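You operate a simulated robot arm through the tools that you are given. There is no shell and no other tool. Be economical: measure what you need, move in short steps, check, and stop when the job is done.

You are at the controls of a simulated robot arm. One attempt, no reset.

## Task
Buff the VAC cap to satin at slow speed and stand it back on the black mat.
Fine: it rides in the blue nest; the other caps stay where they stand; the slide ends out and the buffer off.

It is judged by the outcome, as a careful person would: the job done as asked, and still so three seconds after it is handed in. It fails if anything else is knocked over, pushed out of place, dropped, spilled or broken. A push-on lid holds only when it is set on centred and level and pressed home; a screw cap is set on level and turned clockwise until tight.

## Robot
A 6-joint arm with a two-finger parallel gripper, fixed in place. Base frame: the origin is at the foot of the arm, x ahead of it, y to its left, z up; the work surface is at about z = 0.882. Units: m, rad, N and s.
With the tool pointing down near the work surface it reaches from about 0.24 to 0.64 m from the base axis. Its first joint turns from -1.152 to 1.152 rad. Payload 2.7 kg.
The tool frame sits at the grasp point between the pads (the TCP): z along the fingers, y along the line on which they close. The tips reach 0.023 m beyond it. Largest opening 0.094 m; finger width 0.038, thickness 0.01; the body of the gripper, 0.054 by 0.096 m, starts 0.039 m behind the TCP.
Orientation is that of the tool frame in the base frame, as [roll, pitch, yaw] about the fixed x, y, z axes, in that order (R = Rz(yaw) Ry(pitch) Rx(roll)). With the fingers straight down and closing along the base's y, the tool's x points along the base's -x, its y along +y and its z along -z.

## Interface
- The arm moves only by the tool move_arm. Its argument "motion" is a list of rows, each a list of 7 numbers: the shift along the tool's x, y, z in units of 400 mm (1.0 is 400 mm), then the turn, a rotation vector about the tool's x, y, z in units of 90 degrees (1.0 is 90 degrees), then the finger opening in m, from 0 to 0.094. In form: [[x, y, z, wx, wy, wz, grip], ...]. A call has 1 to 8 rows; each row is the pose to reach, as a shift and turn from the pose commanded when the call began, along the tool's axes at that moment. A call with a number of a shift or a turn outside -1 to 1 is refused whole. Rows are played at 5 a second. More than 0.05 m and 0.15 rad between two rows, or a gripper value outside its range, and nothing of the call is played. Where a pose cannot be reached the arm comes as near as it can. A force on the tool above 70 N (or 10 N above the force at the start of the call, whichever is more), or a blocked arm, ends the call early, and 0.2 s more pass. Each finger travels about 0.045 m/s and halts on what it meets, pressing with about 43 N; the grip force reading is that of the motor and also rises with nothing between the fingers. The clock runs only during rows and for 0.2 s after the last one: add rows that repeat a pose to give the fingers time. It gives the time, the measured TCP pose, the force on the tool (base axes), the opening and the grip force at its end, in the units of the frame above (readings bear some noise), with the torque about the TCP (base axes, N m) and any sound that the robot's microphone picked up, and new pictures: "views" is both (left out), scene, wrist or none.
- Cameras (640 x 400 px; columns grow to the right, rows downward): "scene" is fixed at [0.0686, -0.4252, 1.4103]; the picture's right is [0.84, -0.55, 0.00], its down [-0.28, -0.43, -0.86] and it looks along [0.47, 0.71, -0.52] (base axes); focal length 352 px, centre (320, 200). "wrist" rides on the gripper at [0.086, 0.016, -0.074] in the tool frame; the picture's right is [-0.18, 0.98, 0.00], its down [-0.58, -0.11, -0.81] and it looks along [-0.79, -0.15, 0.59] (tool axes); focal length 243 px, centre (320, 200). There is no depth. A picture from a camera that has moved, and an enlarged one, comes with that camera's place and axes in the base frame and with its lens.
- inspect(camera, box): a new picture of the part [left, top, right, bottom] of that camera's present view, enlarged. The clock stands still meanwhile.
- close_job(): hands the job in; it is judged then, once.

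Go step by step. Nothing tells you positions but the pictures and the camera data: compare them with the known pose of the tool, close in by small moves and look again before you grip or let go. The budget is 120 turns and 200 pictures, counting those below and the enlarged ones. Unless the task says otherwise, let go and move clear before handing in, and close with one line.

The tools are called after "Emit:" as name(argument=value, ...) on one line, values as JSON. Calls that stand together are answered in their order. move_arm: Moves the arm, as the interface text tells. Its arguments: {"type":"object","properties":{"motion":{"type":"array","items":{"type":"array","items":{"type":"number"}}},"views":{"type":"string","enum":["both","scene","wrist","none"]}},"required":["motion"]} The other tools are called the same way: inspect (camera, box) takes an enlarged picture of a part of a camera's view; close_job () hands the job in.

At the start:

```text
clock: 0.0
ee_pos: [0.3045, 0.1595, 1.2032]
ee_rot: [-3.141, 0.001, -3.141]
ft_force: [0.7, -0.6, 0.1]
ft_torque: [0.02, -0.01, -0.01]
grip_width: 0.094
finger_force: 0.1
```

scene: 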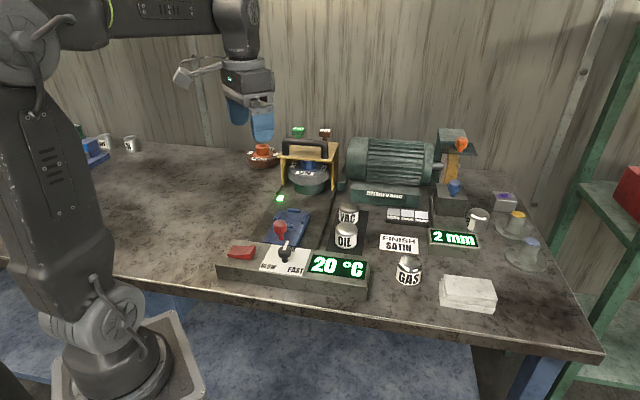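
wrist: 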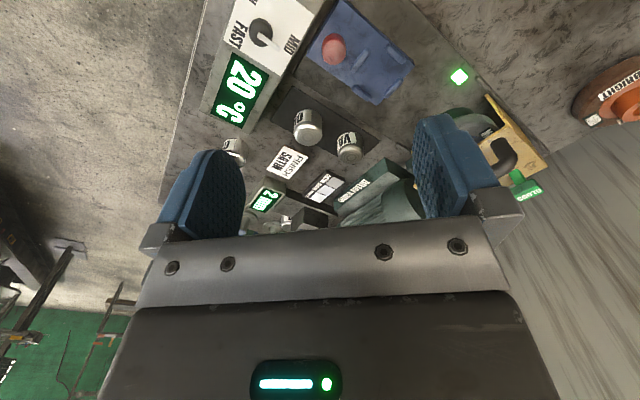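

I see a buffing station: a slide with a blue nest, a control box with a slow/mid/fast switch, a buffer with a guard, and caps (VAC, OIL, GAS...). I'll enlarge the pictures first.

Emit:
inspect(camera="scene", box=[210, 190, 390, 302])

Emit:
inspect(camera="scene", box=[240, 110, 400, 210])

Emit:
inspect(camera="scene", box=[360, 120, 560, 320])

Emit:
inspect(camera="wrist", box=[180, 0, 640, 240])

```text
3.56 times, centred on (300, 246) of scene
camera zoom: at [0.0686, -0.4252, 1.4103], right [0.84, -0.55, 0.0], down [-0.28, -0.43, -0.86], along [0.47, 0.71, -0.52], focal length 1253 px, centre (391, 36)
```

zoom: 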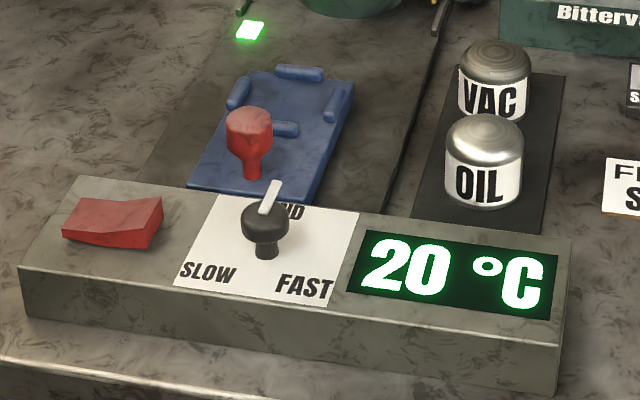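

```text
4.00 times, centred on (320, 160) of scene
camera zoom: at [0.0686, -0.4252, 1.4103], right [0.84, -0.55, 0.0], down [-0.28, -0.43, -0.86], along [0.47, 0.71, -0.52], focal length 1410 px, centre (320, 360)
```

zoom: 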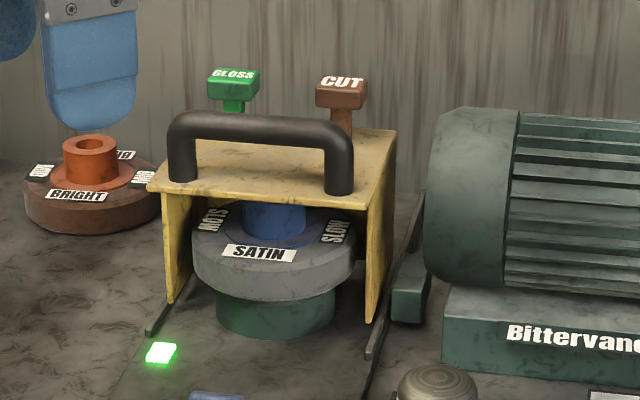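

```text
2.00 times, centred on (460, 220) of scene
camera zoom: at [0.0686, -0.4252, 1.4103], right [0.84, -0.55, 0.0], down [-0.28, -0.43, -0.86], along [0.47, 0.71, -0.52], focal length 705 px, centre (40, 160)
```

zoom: 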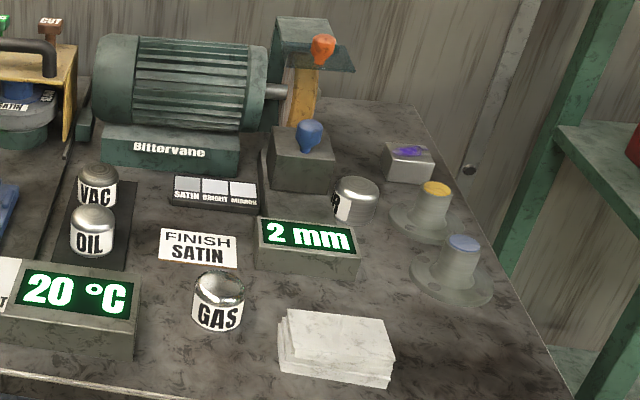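

```text
1.39 times, centred on (410, 120) of wrist
camera zoom: at [0.2176, 0.1768, 1.278], right [0.18, 0.98, 0.0], down [0.58, -0.11, 0.81], along [0.79, -0.15, -0.59], focal length 338 px, centre (195, 311)
```

zoom: 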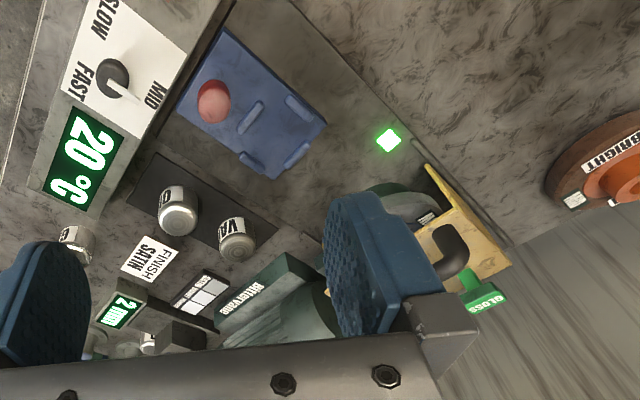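

The caps stand near x 0.49–0.56 and the station is yawed about 45°. I'll enlarge the labels and details before moving.

Emit:
inspect(camera="scene", box=[280, 120, 345, 200])

Emit:
inspect(camera="scene", box=[240, 135, 285, 175])

Emit:
inspect(camera="scene", box=[375, 195, 495, 265])

Emit:
inspect(camera="scene", box=[425, 120, 545, 200])

Emit:
inspect(camera="scene", box=[60, 110, 160, 180])

```text
5.00 times, centred on (312, 160) of scene
camera zoom: at [0.0686, -0.4252, 1.4103], right [0.84, -0.55, 0.0], down [-0.28, -0.43, -0.86], along [0.47, 0.71, -0.52], focal length 1762 px, centre (358, 400)
```

zoom: 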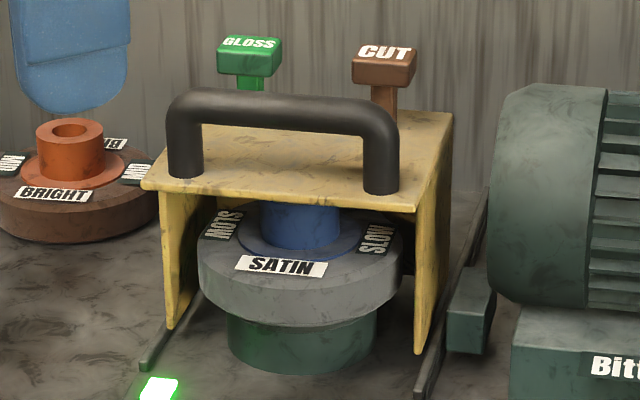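

```text
10.00 times, centred on (262, 155) of scene
camera zoom: at [0.0686, -0.4252, 1.4103], right [0.84, -0.55, 0.0], down [-0.28, -0.43, -0.86], along [0.47, 0.71, -0.52], focal length 3524 px, centre (895, 650)
```

zoom: 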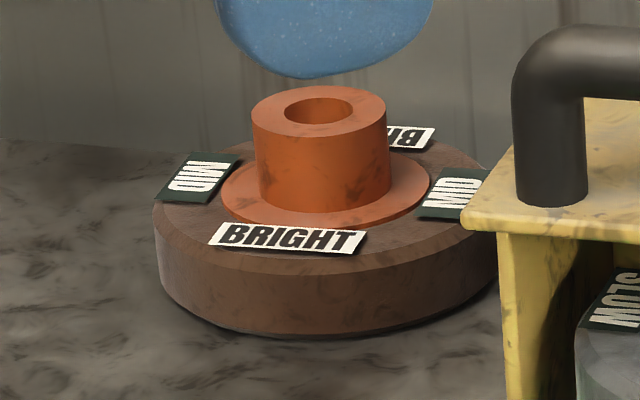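

```text
5.33 times, centred on (435, 230) of scene
camera zoom: at [0.0686, -0.4252, 1.4103], right [0.84, -0.55, 0.0], down [-0.28, -0.43, -0.86], along [0.47, 0.71, -0.52], focal length 1880 px, centre (-293, 40)
```

zoom: 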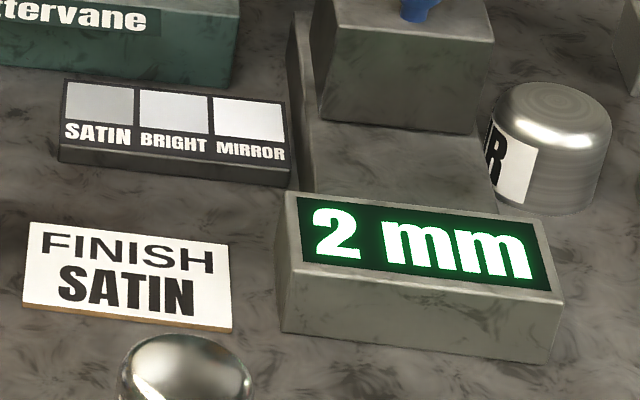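

```text
5.00 times, centred on (485, 160) of scene
camera zoom: at [0.0686, -0.4252, 1.4103], right [0.84, -0.55, 0.0], down [-0.28, -0.43, -0.86], along [0.47, 0.71, -0.52], focal length 1762 px, centre (-505, 400)
```

zoom: 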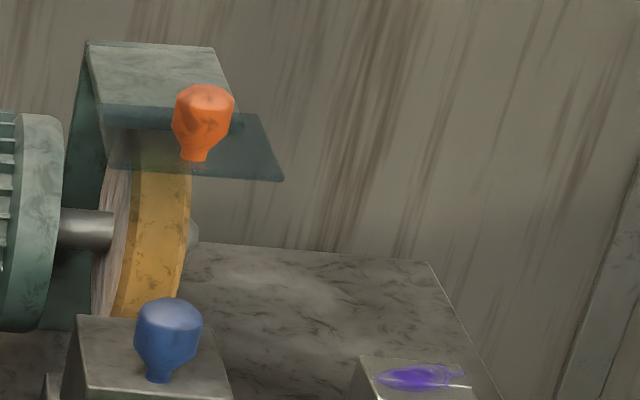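

```text
5.71 times, centred on (110, 145) of scene
camera zoom: at [0.0686, -0.4252, 1.4103], right [0.84, -0.55, 0.0], down [-0.28, -0.43, -0.86], along [0.47, 0.71, -0.52], focal length 2014 px, centre (1520, 514)
```

zoom: 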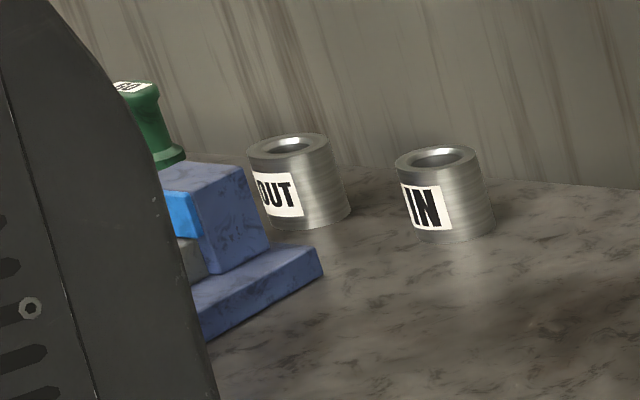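

The SATIN/SLOW wheel is already fitted in the hood, and the selector sits at MID. I'll lower the wrist camera for a closer look at the station.

Emit:
move_arm(motion=[[0, 0.05, 0.1, 0, 0, 0, 0.094], [0, 0.1, 0.2, 0, 0, 0, 0.094], [0, 0.15, 0.3, 0, 0, 0, 0.094], [0, 0.15, 0.3, 0, 0, 0, 0.094]])

Emit:
inspect(camera="wrist", box=[160, 0, 640, 300])

```text
clock: 1.0
ee_pos: [0.3021, 0.2209, 1.0826]
ee_rot: [-3.141, 0.0, 3.141]
ft_force: [0.4, 0.8, -0.9]
ft_torque: [0.03, 0.02, -0.01]
grip_width: 0.0942
finger_force: 0.2
camera wrist: at [0.2165, 0.2375, 1.1585], right [0.18, 0.98, 0.0], down [0.58, -0.11, 0.81], along [0.79, -0.15, -0.59], focal length 243 px, centre (320, 200)
```

scene: 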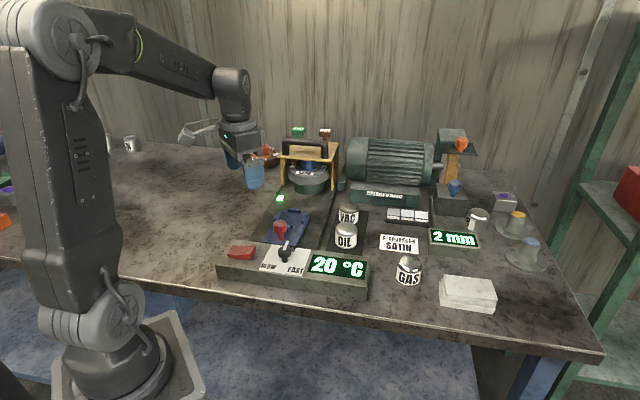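
wrist: 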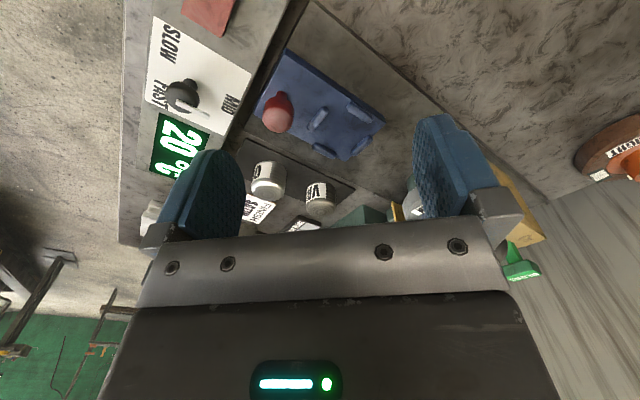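

```text
1.33 times, centred on (400, 150) of wrist
camera zoom: at [0.2165, 0.2375, 1.1585], right [0.18, 0.98, 0.0], down [0.58, -0.11, 0.81], along [0.79, -0.15, -0.59], focal length 324 px, centre (213, 267)
```

zoom: 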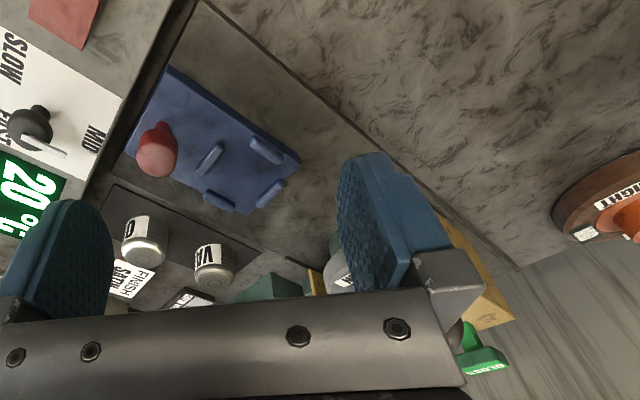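

The knob top is near [0.319, 0.090, 0.94], the red slide knob is at [0.358, 0.166, 0.93] and the nest pocket is around [0.417, 0.227]. I'll take close views of the selector, nest and cap.

Emit:
inspect(camera="scene", box=[255, 230, 315, 280])

Emit:
inspect(camera="wrist", box=[130, 10, 270, 120])

Emit:
inspect(camera="wrist", box=[240, 40, 400, 220])

Emit:
inspect(camera="scene", box=[215, 235, 265, 270])

```text
8.00 times, centred on (285, 255) of scene
camera zoom: at [0.0686, -0.4252, 1.4103], right [0.84, -0.55, 0.0], down [-0.28, -0.43, -0.86], along [0.47, 0.71, -0.52], focal length 2819 px, centre (600, -240)
```

zoom: 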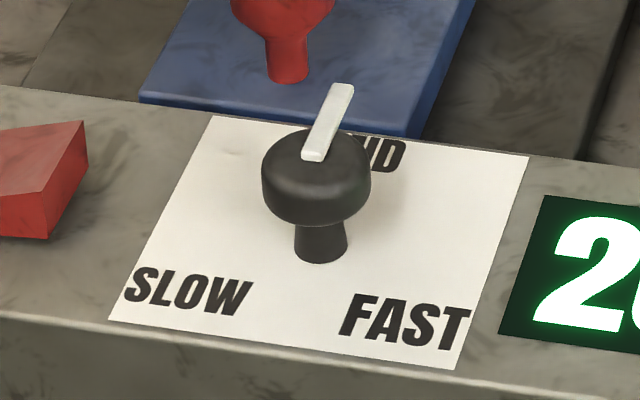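

```text
3.64 times, centred on (200, 65) of wrist
camera zoom: at [0.2165, 0.2375, 1.1585], right [0.18, 0.98, 0.0], down [0.58, -0.11, 0.81], along [0.79, -0.15, -0.59], focal length 882 px, centre (756, 691)
```

zoom: 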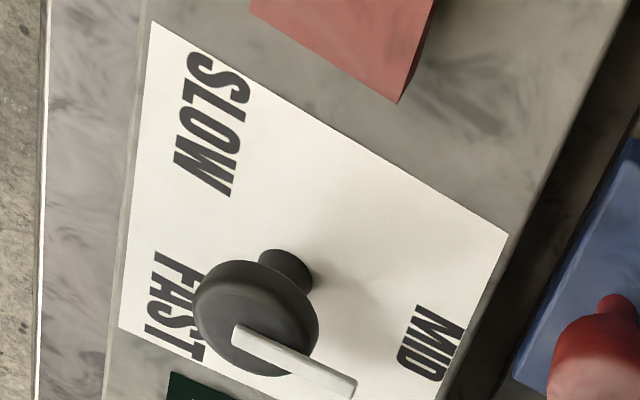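

```text
2.22 times, centred on (320, 130) of wrist
camera zoom: at [0.2165, 0.2375, 1.1585], right [0.18, 0.98, 0.0], down [0.58, -0.11, 0.81], along [0.79, -0.15, -0.59], focal length 539 px, centre (320, 356)
```

zoom: 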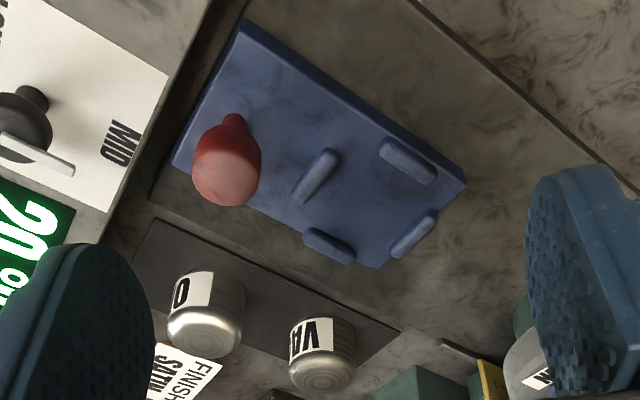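

```text
11.43 times, centred on (240, 252) of scene
camera zoom: at [0.0686, -0.4252, 1.4103], right [0.84, -0.55, 0.0], down [-0.28, -0.43, -0.86], along [0.47, 0.71, -0.52], focal length 4028 px, centre (1234, -400)
```

zoom: 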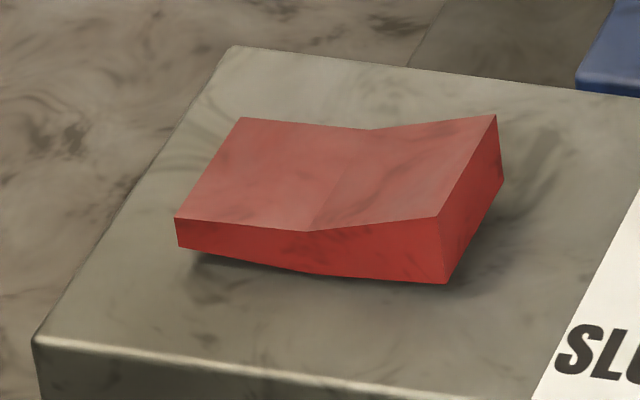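

The rocker is up on its right side and the selector head is centred at about [0.319, 0.085, 0.941]. I'll move above it with the opening reduced.

Emit:
move_arm(motion=[[-0.014, -0.11, 0.04, 0, 0, -0.03, 0.06], [-0.028, -0.22, 0.08, 0, 0, -0.07, 0.06], [-0.0425, -0.34, 0.125, 0, 0, -0.111, 0.06], [-0.0425, -0.34, 0.125, 0, 0, -0.111, 0.06], [-0.0425, -0.34, 0.125, 0, 0, -0.111, 0.06]])

Emit:
inspect(camera="scene", box=[235, 180, 335, 290])

```text
refused: row 3 steps farther than a row can; nothing moved
```

```text
3.64 times, centred on (285, 235) of scene
camera zoom: at [0.0686, -0.4252, 1.4103], right [0.84, -0.55, 0.0], down [-0.28, -0.43, -0.86], along [0.47, 0.71, -0.52], focal length 1282 px, centre (447, 73)
```

zoom: 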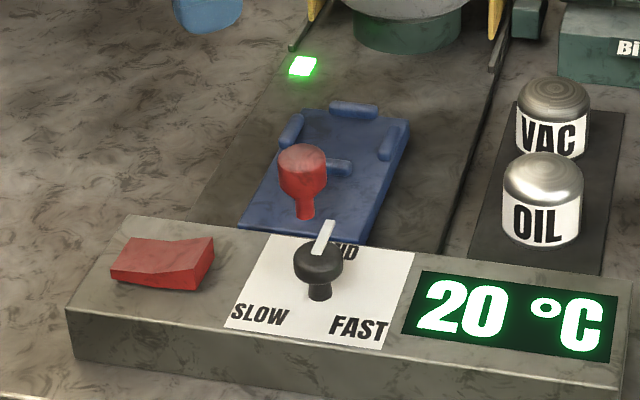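

The step was slightly too long, so nothing moved; I'll resend it with shorter rows.

Emit:
move_arm(motion=[[-0.01, -0.085, 0.03, 0, 0, -0.03, 0.06], [-0.02, -0.17, 0.06, 0, 0, -0.06, 0.06], [-0.03, -0.255, 0.09, 0, 0, -0.09, 0.06], [-0.0425, -0.34, 0.125, 0, 0, -0.111, 0.06], [-0.0425, -0.34, 0.125, 0, 0, -0.111, 0.06]])

Emit:
inspect(camera="scene", box=[235, 180, 335, 290])

```text
clock: 2.2
ee_pos: [0.32, 0.0842, 1.0328]
ee_rot: [-3.141, 0.0, -2.966]
ft_force: [-0.8, 0.3, 0.4]
ft_torque: [0.02, 0.0, 0.01]
grip_width: 0.06
finger_force: 0.0
camera wrist: at [0.2325, 0.0854, 1.108], right [0.01, 1.0, 0.0], down [0.59, -0.01, 0.81], along [0.81, -0.01, -0.59], focal length 243 px, centre (320, 200)
```

scene: 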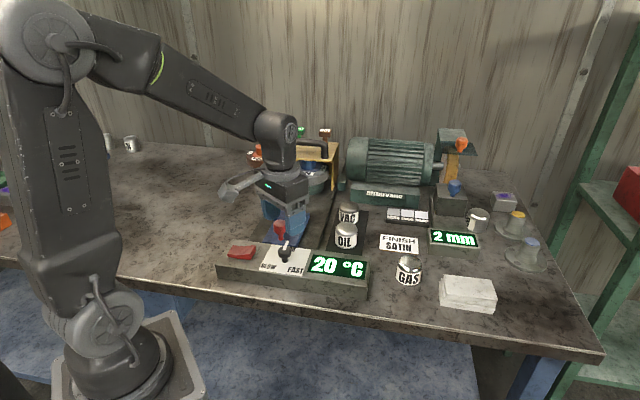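
wrist: 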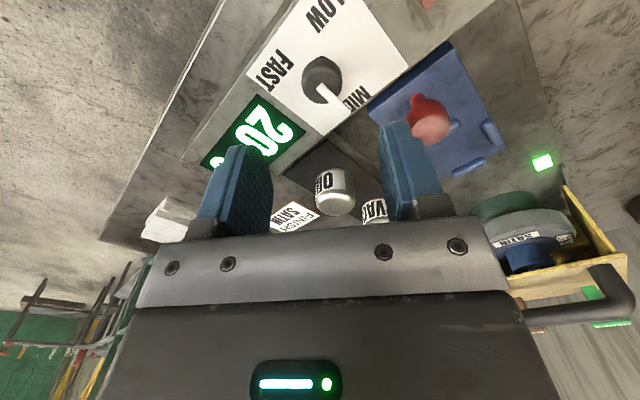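

```text
3.64 times, centred on (285, 235) of scene
camera zoom: at [0.0686, -0.4252, 1.4103], right [0.84, -0.55, 0.0], down [-0.28, -0.43, -0.86], along [0.47, 0.71, -0.52], focal length 1282 px, centre (447, 73)
```

zoom: 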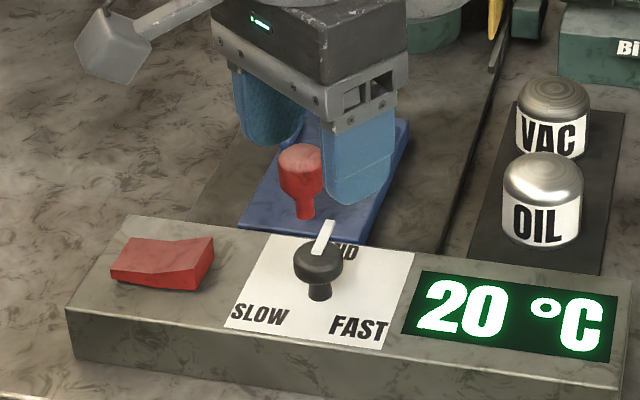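

The wrist view puts the knob right below the TCP. I'll descend over it.

Emit:
move_arm(motion=[[0, 0, 0.08, 0, 0, 0, 0.06], [0, 0, 0.15, 0, 0, 0, 0.06], [0, 0, 0.215, 0, 0, 0, 0.06], [0, 0, 0.215, 0, 0, 0, 0.06]])

Emit:
inspect(camera="scene", box=[235, 210, 335, 290])

```text
clock: 3.2
ee_pos: [0.3205, 0.0845, 0.9464]
ee_rot: [3.141, 0.002, -2.967]
ft_force: [-0.1, 0.1, 0.1]
ft_torque: [0.01, -0.02, 0.0]
grip_width: 0.0597
finger_force: 0.1
camera wrist: at [0.2333, 0.0857, 1.0209], right [0.01, 1.0, 0.0], down [0.59, -0.01, 0.81], along [0.81, -0.01, -0.59], focal length 243 px, centre (320, 200)
```

scene: 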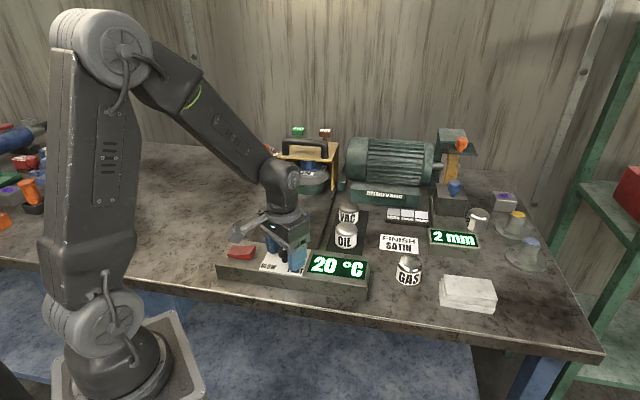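
wrist: 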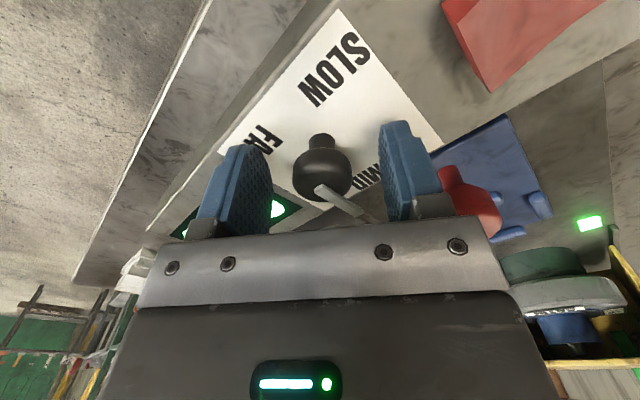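

```text
5.00 times, centred on (285, 250) of scene
camera zoom: at [0.0686, -0.4252, 1.4103], right [0.84, -0.55, 0.0], down [-0.28, -0.43, -0.86], along [0.47, 0.71, -0.52], focal length 1762 px, centre (495, -50)
```

zoom: 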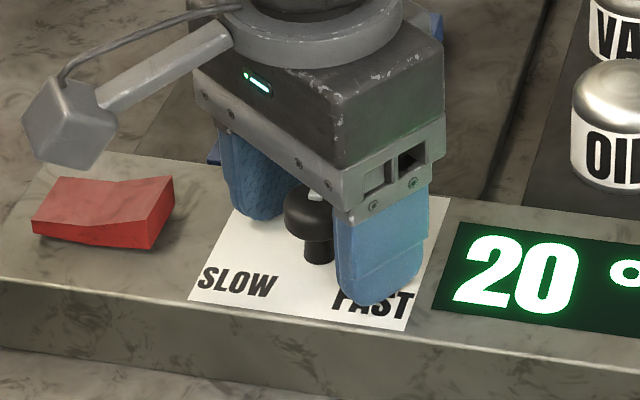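

The pointer tip is close to one finger, so I'll turn the gripper about 25° further, nearly square to the pointer, and then close.

Emit:
move_arm(motion=[[0, 0, 0, 0, 0, -0.09, 0.06], [0, 0, 0, 0, 0, -0.18, 0.06], [0, 0, 0, 0, 0, -0.27, 0.06], [0, 0, 0, 0, 0, -0.27, 0.04], [0, 0, 0, 0, 0, -0.27, 0.02], [0, 0, 0, 0, 0, -0.27, 0.02], [0, 0, 0, 0, 0, -0.27, 0.02]])

Emit:
inspect(camera="wrist", box=[180, 60, 460, 250])

```text
clock: 4.8
ee_pos: [0.3204, 0.0838, 0.9483]
ee_rot: [-3.141, -0.001, -2.543]
ft_force: [-13.1, 20.9, 4.8]
ft_torque: [0.16, 0.2, -0.06]
grip_width: 0.0304
finger_force: 11.2
camera wrist: at [0.2403, 0.05, 1.0219], right [-0.4, 0.92, 0.0], down [0.54, 0.24, 0.81], along [0.74, 0.32, -0.59], focal length 243 px, centre (320, 200)
```

scene: 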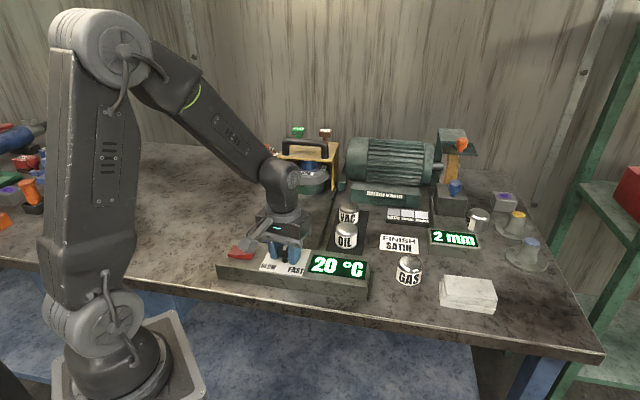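
wrist: 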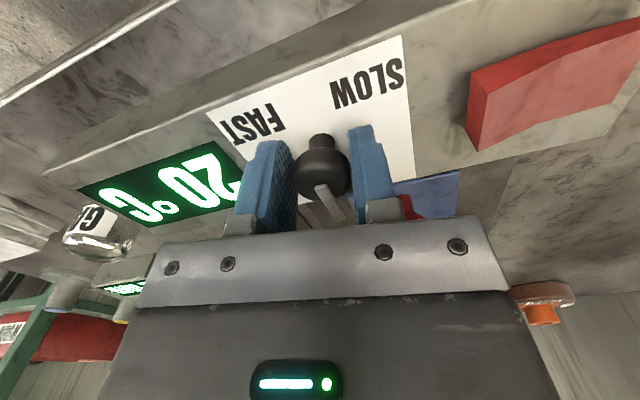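

```text
2.11 times, centred on (320, 155) of wrist
camera zoom: at [0.2403, 0.05, 1.0219], right [-0.4, 0.92, 0.0], down [0.54, 0.24, 0.81], along [0.74, 0.32, -0.59], focal length 511 px, centre (320, 295)
```

zoom: 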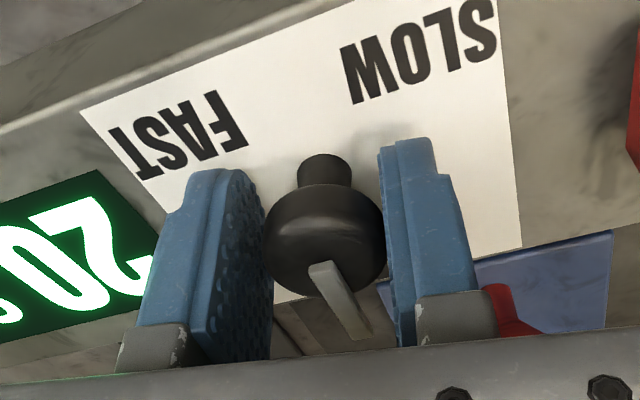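

One finger has touched the knob first. I'll shift 1 mm along the closing axis and finish closing.

Emit:
move_arm(motion=[[0, 0.003, 0, 0, 0, 0, 0.02], [0, 0.003, 0, 0, 0, 0, 0.02], [0, 0.003, 0, 0, 0, 0, 0.02]], views="none")

```text
clock: 5.6
ee_pos: [0.3199, 0.0845, 0.9467]
ee_rot: [-3.141, 0.0, -2.544]
ft_force: [-11.4, 16.2, 2.0]
ft_torque: [0.16, 0.05, -0.01]
grip_width: 0.0291
finger_force: 10.1
```

Emit:
move_arm(motion=[[0, 0.005, 0, 0, 0, 0, 0.015], [0, 0.006, 0, 0, 0, 0, 0.015], [0, 0.006, 0, 0, 0, 0, 0.015]], views="none")

```text
clock: 6.4
ee_pos: [0.3189, 0.0851, 0.9473]
ee_rot: [-3.14, 0.001, -2.542]
ft_force: [3.1, -13.0, -2.1]
ft_torque: [-0.33, -0.02, 0.02]
grip_width: 0.0274
finger_force: 45.0
```

Now it is gripped (27 mm, 45 N). I'll turn it counter-clockwise towards SLOW.

Emit:
move_arm(motion=[[0, -0.002, 0, 0, 0, 0, 0.015], [0, -0.002, 0, 0, 0, -0.09, 0.015], [0, -0.002, 0, 0, 0, -0.18, 0.015], [0, -0.002, 0, 0, 0, -0.27, 0.015], [0, -0.002, 0, 0, 0, -0.36, 0.015], [0, -0.002, 0, 0, 0, -0.45, 0.015], [0, -0.002, 0, 0, 0, -0.54, 0.015]])

Emit:
inspect(camera="wrist", box=[180, 60, 460, 250])

Emit:
inspect(camera="scene", box=[235, 210, 335, 290])

```text
clock: 8.0
ee_pos: [0.3185, 0.0853, 0.9459]
ee_rot: [3.14, -0.001, -1.693]
ft_force: [-2.4, -7.2, -7.5]
ft_torque: [-0.15, -0.05, 0.0]
grip_width: 0.0274
finger_force: 45.0
camera wrist: at [0.2927, 0.003, 1.022], right [-0.95, 0.3, 0.0], down [0.18, 0.56, 0.81], along [0.24, 0.77, -0.59], focal length 243 px, centre (320, 200)
```

scene: 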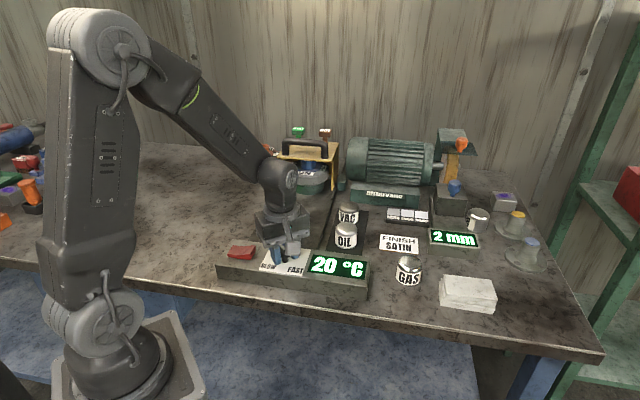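
wrist: 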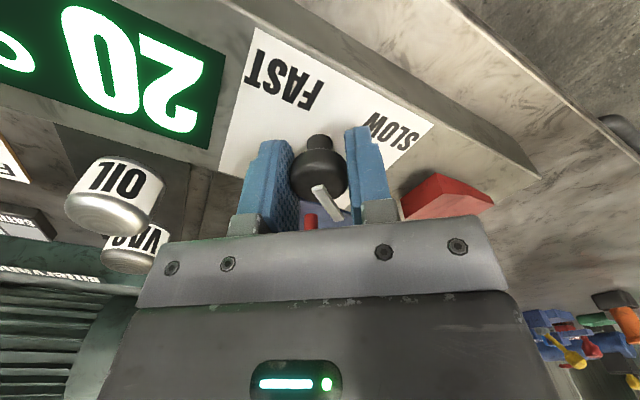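

```text
2.11 times, centred on (320, 155) of wrist
camera zoom: at [0.2927, 0.003, 1.022], right [-0.95, 0.3, 0.0], down [0.18, 0.56, 0.81], along [0.24, 0.77, -0.59], focal length 511 px, centre (320, 295)
```

zoom: 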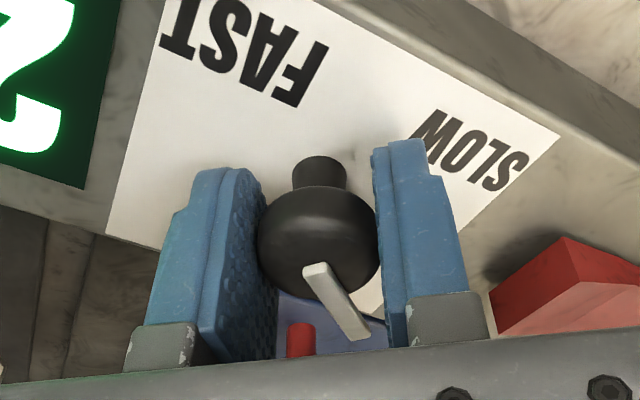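

```text
5.00 times, centred on (285, 250) of scene
camera zoom: at [0.0686, -0.4254, 1.4102], right [0.84, -0.55, 0.0], down [-0.28, -0.43, -0.86], along [0.47, 0.71, -0.52], focal length 1762 px, centre (495, -50)
```

zoom: 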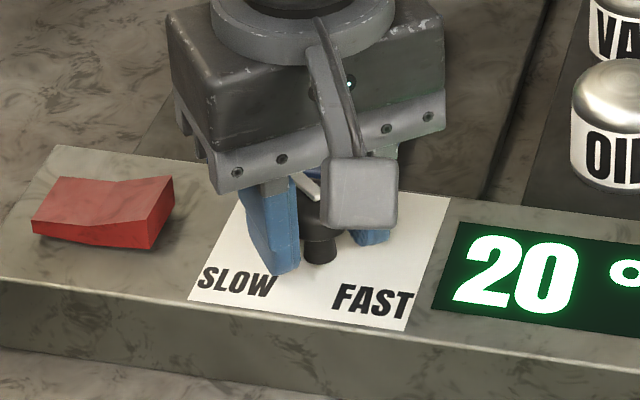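

The pointer follows the turn. I'll continue turning towards SLOW.

Emit:
move_arm(motion=[[0, 0, 0, 0, 0, -0.09, 0.015], [0, 0, 0, 0, 0, -0.18, 0.015], [0, 0, 0, 0, 0, -0.27, 0.015], [0, 0, 0, 0, 0, -0.36, 0.015], [0, 0, 0, 0, 0, -0.45, 0.015], [0, 0, 0, 0, 0, -0.54, 0.015]])

Emit:
inspect(camera="wrist", box=[180, 60, 460, 250])

Emit:
inspect(camera="scene", box=[235, 210, 335, 290])

```text
clock: 9.4
ee_pos: [0.3171, 0.0858, 0.9483]
ee_rot: [-3.141, -0.001, -0.847]
ft_force: [-17.4, -4.0, 7.6]
ft_torque: [0.02, 0.14, -0.76]
grip_width: 0.0276
finger_force: 44.8
camera wrist: at [0.3638, 0.011, 1.0221], right [-0.86, -0.51, 0.0], down [-0.3, 0.51, 0.81], along [-0.42, 0.69, -0.59], focal length 243 px, centre (320, 200)
```

scene: 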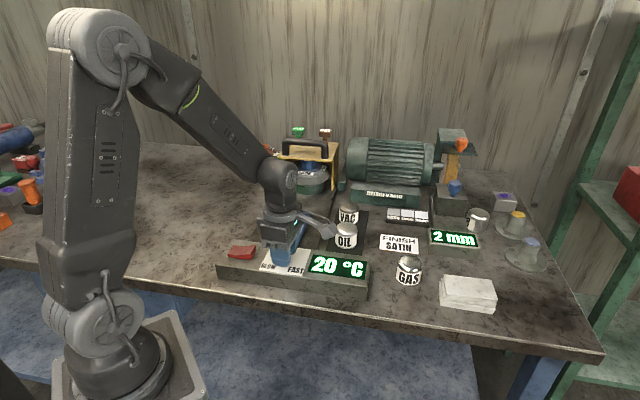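
wrist: 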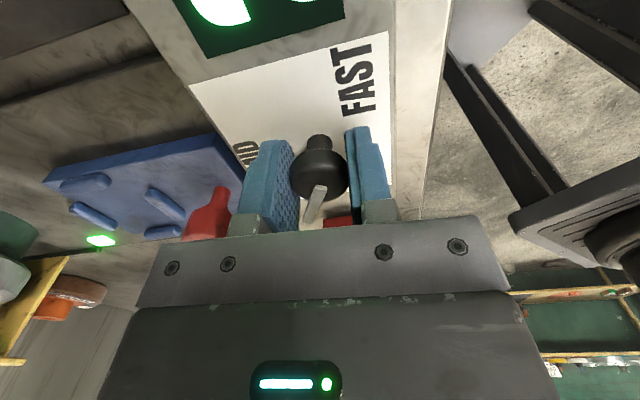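

```text
2.11 times, centred on (320, 155) of wrist
camera zoom: at [0.3638, 0.011, 1.0221], right [-0.86, -0.51, 0.0], down [-0.3, 0.51, 0.81], along [-0.42, 0.69, -0.59], focal length 511 px, centre (320, 295)
```

zoom: 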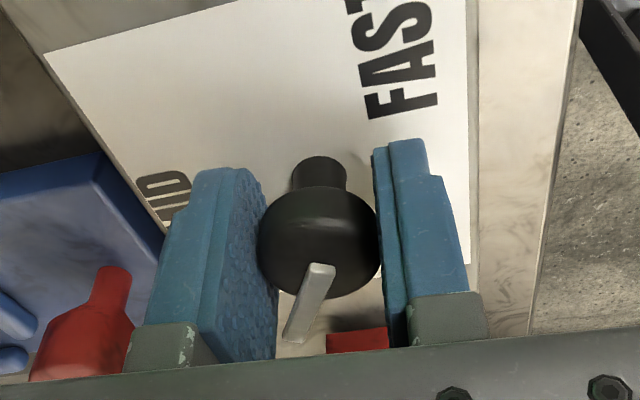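

```text
5.00 times, centred on (285, 250) of scene
camera zoom: at [0.068, -0.4253, 1.4102], right [0.84, -0.55, 0.0], down [-0.28, -0.43, -0.86], along [0.47, 0.71, -0.52], focal length 1762 px, centre (495, -50)
```

zoom: 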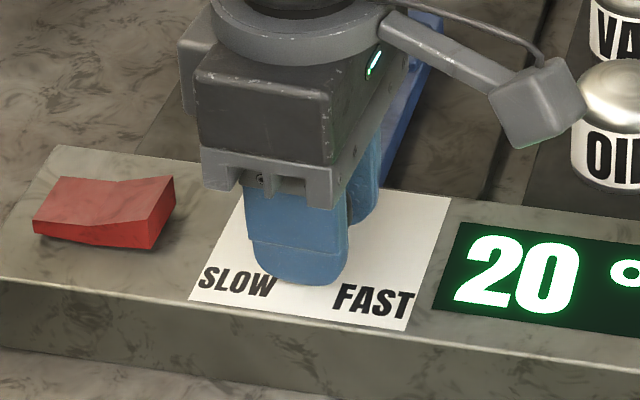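

Torque rose while the pointer stayed at about 60° from MID, so it seems to be at a stop. I'll open, rise and look.

Emit:
move_arm(motion=[[0, 0, 0, 0, 0, 0.04, 0.04], [0, 0, 0, 0, 0, 0.04, 0.06], [0, 0, -0.08, 0, 0, 0.04, 0.06], [0, 0, -0.18, 0, 0, 0.04, 0.06], [0, 0, -0.25, 0, 0, 0.1, 0.06]])

Emit:
inspect(camera="scene", box=[235, 210, 335, 290])

Emit:
inspect(camera="wrist", box=[180, 0, 460, 200])

```text
clock: 10.6
ee_pos: [0.3182, 0.0861, 1.0477]
ee_rot: [3.141, 0.0, -1.004]
ft_force: [0.2, 0.9, -0.3]
ft_torque: [-0.04, 0.02, 0.03]
grip_width: 0.06
finger_force: 0.0
camera wrist: at [0.3522, 0.0055, 1.123], right [-0.93, -0.37, 0.0], down [-0.22, 0.55, 0.81], along [-0.3, 0.75, -0.59], focal length 243 px, centre (320, 200)
```

scene: 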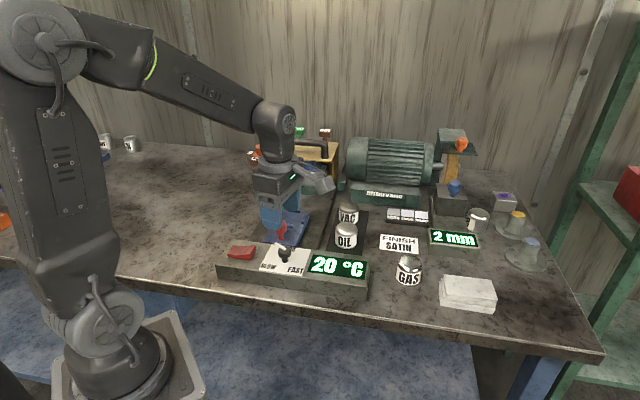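
wrist: 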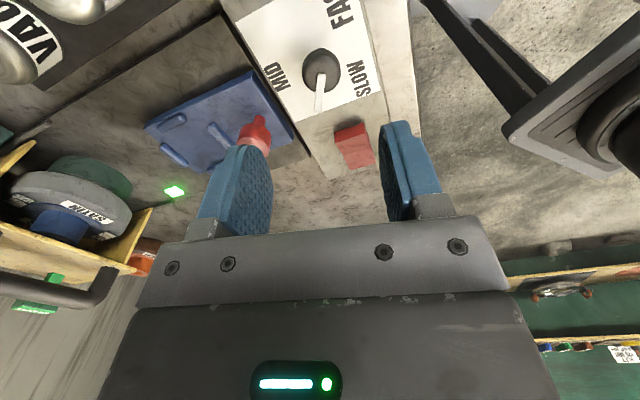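

```text
5.00 times, centred on (285, 250) of scene
camera zoom: at [0.0686, -0.4252, 1.4103], right [0.84, -0.55, 0.0], down [-0.28, -0.43, -0.86], along [0.47, 0.71, -0.52], focal length 1762 px, centre (495, -50)
```

zoom: 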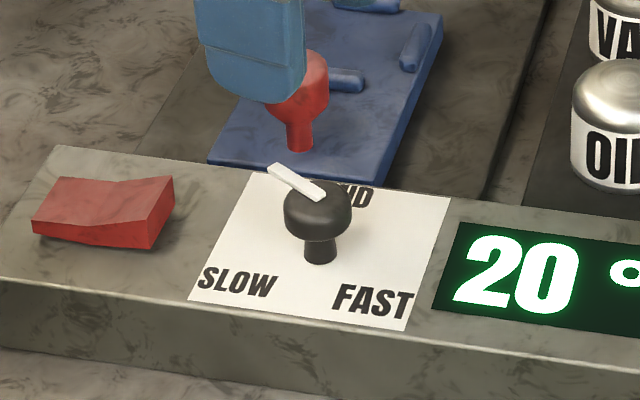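

```text
2.00 times, centred on (320, 100) of wrist
camera zoom: at [0.3522, 0.0055, 1.123], right [-0.93, -0.37, 0.0], down [-0.22, 0.55, 0.81], along [-0.3, 0.75, -0.59], focal length 485 px, centre (320, 400)
```

zoom: 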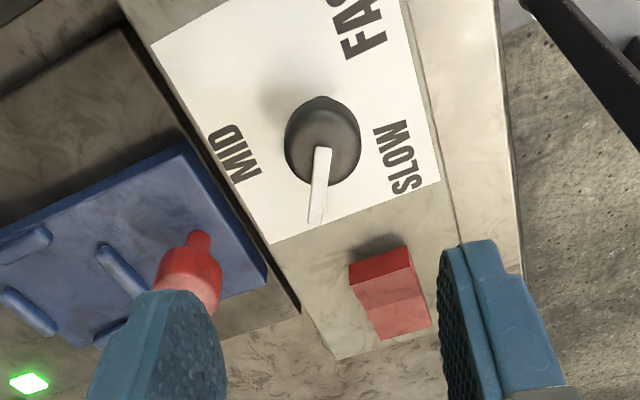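

The pointer now stands halfway between MID and SLOW, so I'll regrip square to it and see whether it turns further.

Emit:
move_arm(motion=[[0, 0, 0.08, 0, 0, 0.08, 0.06], [0, 0, 0.17, 0, 0, 0.16, 0.06], [0, 0, 0.255, 0, 0, 0.16, 0.06], [0, 0, 0.255, 0, 0, 0.16, 0.035], [0, 0, 0.255, 0, 0, 0.16, 0.01], [0, 0, 0.255, 0, 0, 0.16, 0.01], [0, 0, 0.255, 0, 0, 0.16, 0.01]], views="none")

```text
clock: 12.2
ee_pos: [0.3185, 0.0868, 0.9437]
ee_rot: [3.138, 0.0, -1.256]
ft_force: [-10.0, -2.9, -2.3]
ft_torque: [-0.09, 0.02, -0.04]
grip_width: 0.0274
finger_force: 45.2
```

Emit:
move_arm(motion=[[0, 0, 0, 0, 0, -0.05, 0.01], [0, 0, 0, 0, 0, -0.1, 0.01], [0, 0, 0, 0, 0, -0.15, 0.01], [0, 0, 0, 0, 0, -0.2, 0.01], [0, 0, 0, 0, 0, -0.25, 0.01]], views="wrist")

Emit:
inspect(camera="wrist", box=[180, 60, 460, 250])

```text
clock: 13.4
ee_pos: [0.3178, 0.086, 0.9448]
ee_rot: [3.14, 0.0, -0.862]
ft_force: [-14.5, -4.4, -4.8]
ft_torque: [0.08, 0.14, -0.71]
grip_width: 0.0276
finger_force: 45.1
camera wrist: at [0.3627, 0.0102, 1.0198], right [-0.87, -0.5, 0.0], down [-0.29, 0.51, 0.81], along [-0.4, 0.7, -0.59], focal length 243 px, centre (320, 200)
```

wrist: 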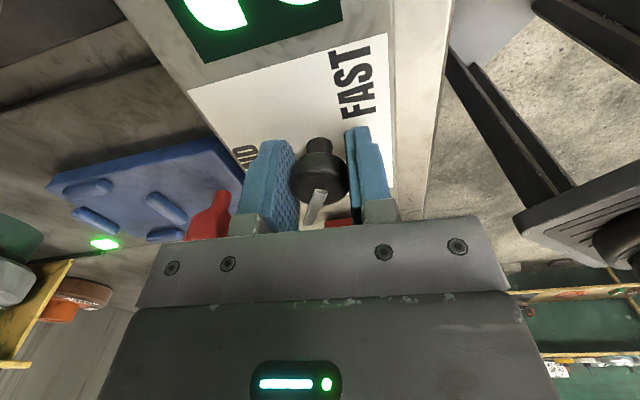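

```text
2.11 times, centred on (320, 155) of wrist
camera zoom: at [0.3627, 0.0102, 1.0198], right [-0.87, -0.5, 0.0], down [-0.29, 0.51, 0.81], along [-0.4, 0.7, -0.59], focal length 511 px, centre (320, 295)
```

zoom: 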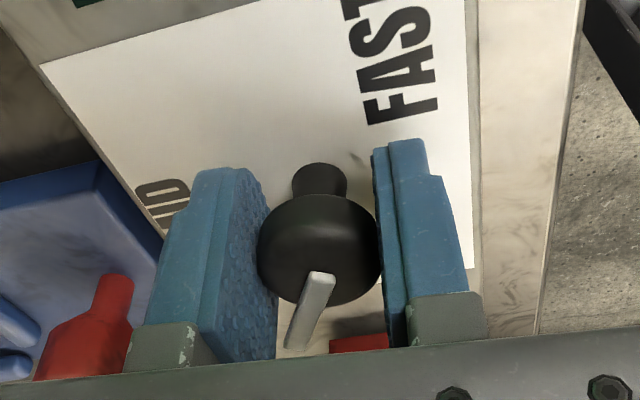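

It stops at the same angle again, so this is a hard end stop and therefore SLOW. I'll release, rise and turn the tool to the station's axes.

Emit:
move_arm(motion=[[0, 0, 0, 0, 0, 0, 0.035], [0, 0, 0, 0, 0, 0, 0.06], [0, 0, -0.1, 0, 0, 0.03, 0.06], [0, 0, -0.2, 0, 0, 0.12, 0.07], [0, 0, -0.3, 0, 0, 0.21, 0.07], [0, 0, -0.3, 0, 0, 0.3, 0.08], [0, 0, -0.3, 0, 0, 0.39, 0.08], [0, 0, -0.3, 0, 0, 0.48, 0.08]], views="none")

Emit:
move_arm(motion=[[0, 0, 0, 0, 0, 0.09, 0.08], [0, 0, 0, 0, 0, 0.18, 0.08], [0, 0, 0, 0, 0, 0.27, 0.08], [0, 0, 0, 0, 0, 0.36, 0.08], [0, 0, 0, 0, 0, 0.45, 0.08], [0, 0, 0, 0, 0, 0.471, 0.08]])

Emit:
inspect(camera="wrist", box=[180, 60, 460, 250])

```text
clock: 15.2
ee_pos: [0.3192, 0.0855, 1.065]
ee_rot: [-3.141, 0.0, -1.619]
ft_force: [0.5, -0.5, 1.1]
ft_torque: [0.02, 0.02, -0.05]
grip_width: 0.0802
finger_force: 0.1
```

```text
clock: 16.6
ee_pos: [0.32, 0.0863, 1.0649]
ee_rot: [-3.141, 0.001, -2.359]
ft_force: [-0.5, -0.7, 0.1]
ft_torque: [-0.01, -0.02, -0.02]
grip_width: 0.0801
finger_force: 0.0
camera wrist: at [0.2468, 0.0373, 1.1398], right [-0.56, 0.83, 0.0], down [0.49, 0.33, 0.81], along [0.67, 0.45, -0.59], focal length 243 px, centre (320, 200)
```

scene: 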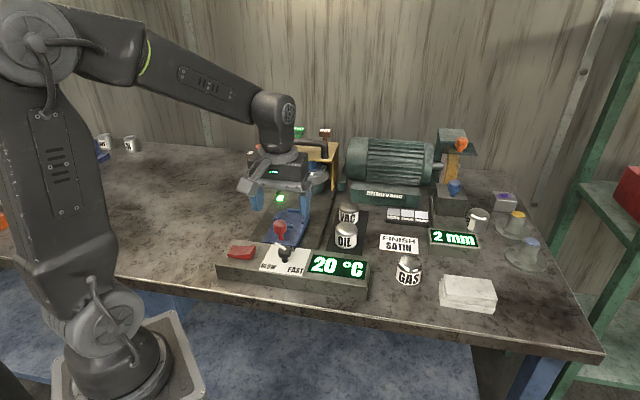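
wrist: 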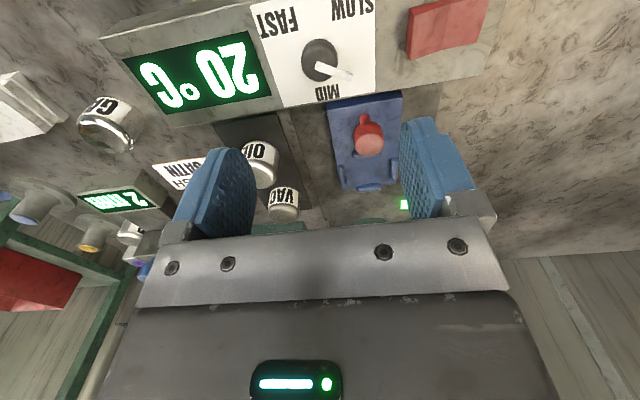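

```text
2.11 times, centred on (320, 155) of wrist
camera zoom: at [0.2468, 0.0373, 1.1398], right [-0.56, 0.83, 0.0], down [0.49, 0.33, 0.81], along [0.67, 0.45, -0.59], focal length 511 px, centre (320, 295)
```

zoom: 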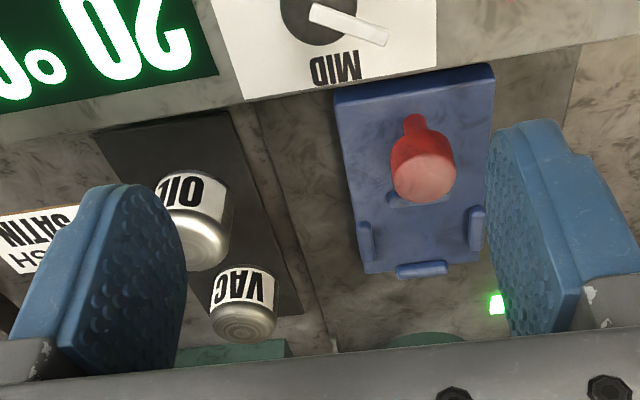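

The tool is aligned with the station (tool x points to the operator, tool y to the station's left). I'll move above the VAC cap next.

Emit:
move_arm(motion=[[-0.09, -0.045, 0, 0, 0, 0, 0.08], [-0.18, -0.09, 0, 0, 0, 0, 0.08], [-0.27, -0.135, 0, 0, 0, 0, 0.08], [-0.36, -0.18, 0.03, 0, 0, 0, 0.08], [-0.45, -0.22, 0.07, 0, 0, 0, 0.08], [-0.5325, -0.2625, 0.11, 0, 0, 0, 0.08], [-0.5325, -0.2625, 0.11, 0, 0, 0, 0.08]])

Emit:
inspect(camera="wrist", box=[200, 40, 440, 240])

Emit:
inspect(camera="scene", box=[290, 130, 420, 260])

```text
clock: 18.2
ee_pos: [0.5421, 0.1618, 1.0224]
ee_rot: [3.141, 0.001, -2.355]
ft_force: [-0.3, -0.4, -0.1]
ft_torque: [-0.05, 0.03, 0.0]
grip_width: 0.0803
finger_force: 0.0
camera wrist: at [0.4707, 0.1139, 1.0965], right [-0.57, 0.82, 0.0], down [0.49, 0.33, 0.81], along [0.66, 0.46, -0.59], focal length 243 px, centre (320, 200)
```

scene: 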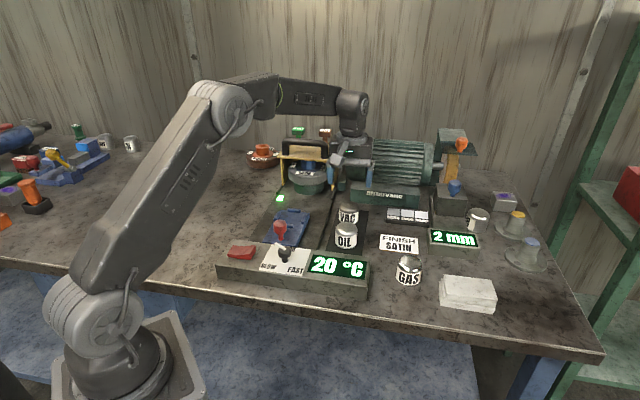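
wrist: 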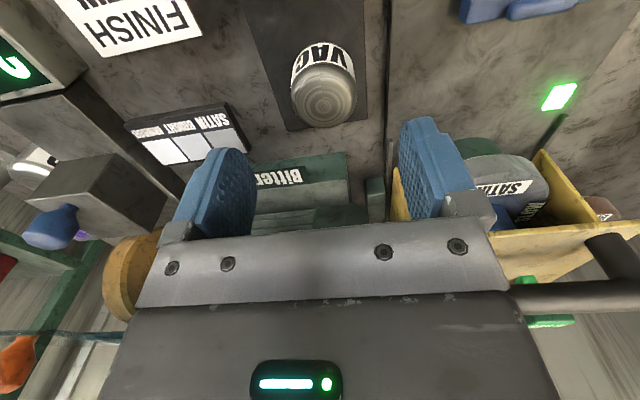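

```text
2.00 times, centred on (320, 140) of wrist
camera zoom: at [0.4707, 0.1139, 1.0965], right [-0.57, 0.82, 0.0], down [0.49, 0.33, 0.81], along [0.66, 0.46, -0.59], focal length 485 px, centre (320, 320)
```

zoom: 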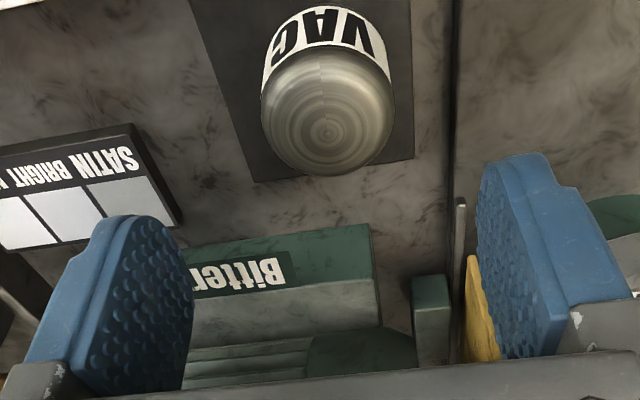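

```text
3.08 times, centred on (355, 195) of scene
camera zoom: at [0.0686, -0.4252, 1.4103], right [0.84, -0.55, 0.0], down [-0.28, -0.43, -0.86], along [0.47, 0.71, -0.52], focal length 1084 px, centre (212, 215)
```

zoom: 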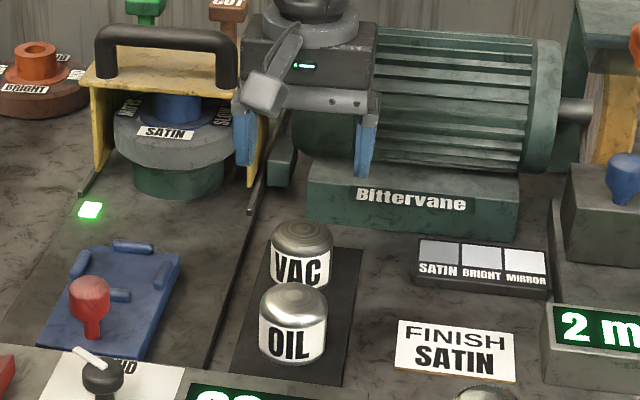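

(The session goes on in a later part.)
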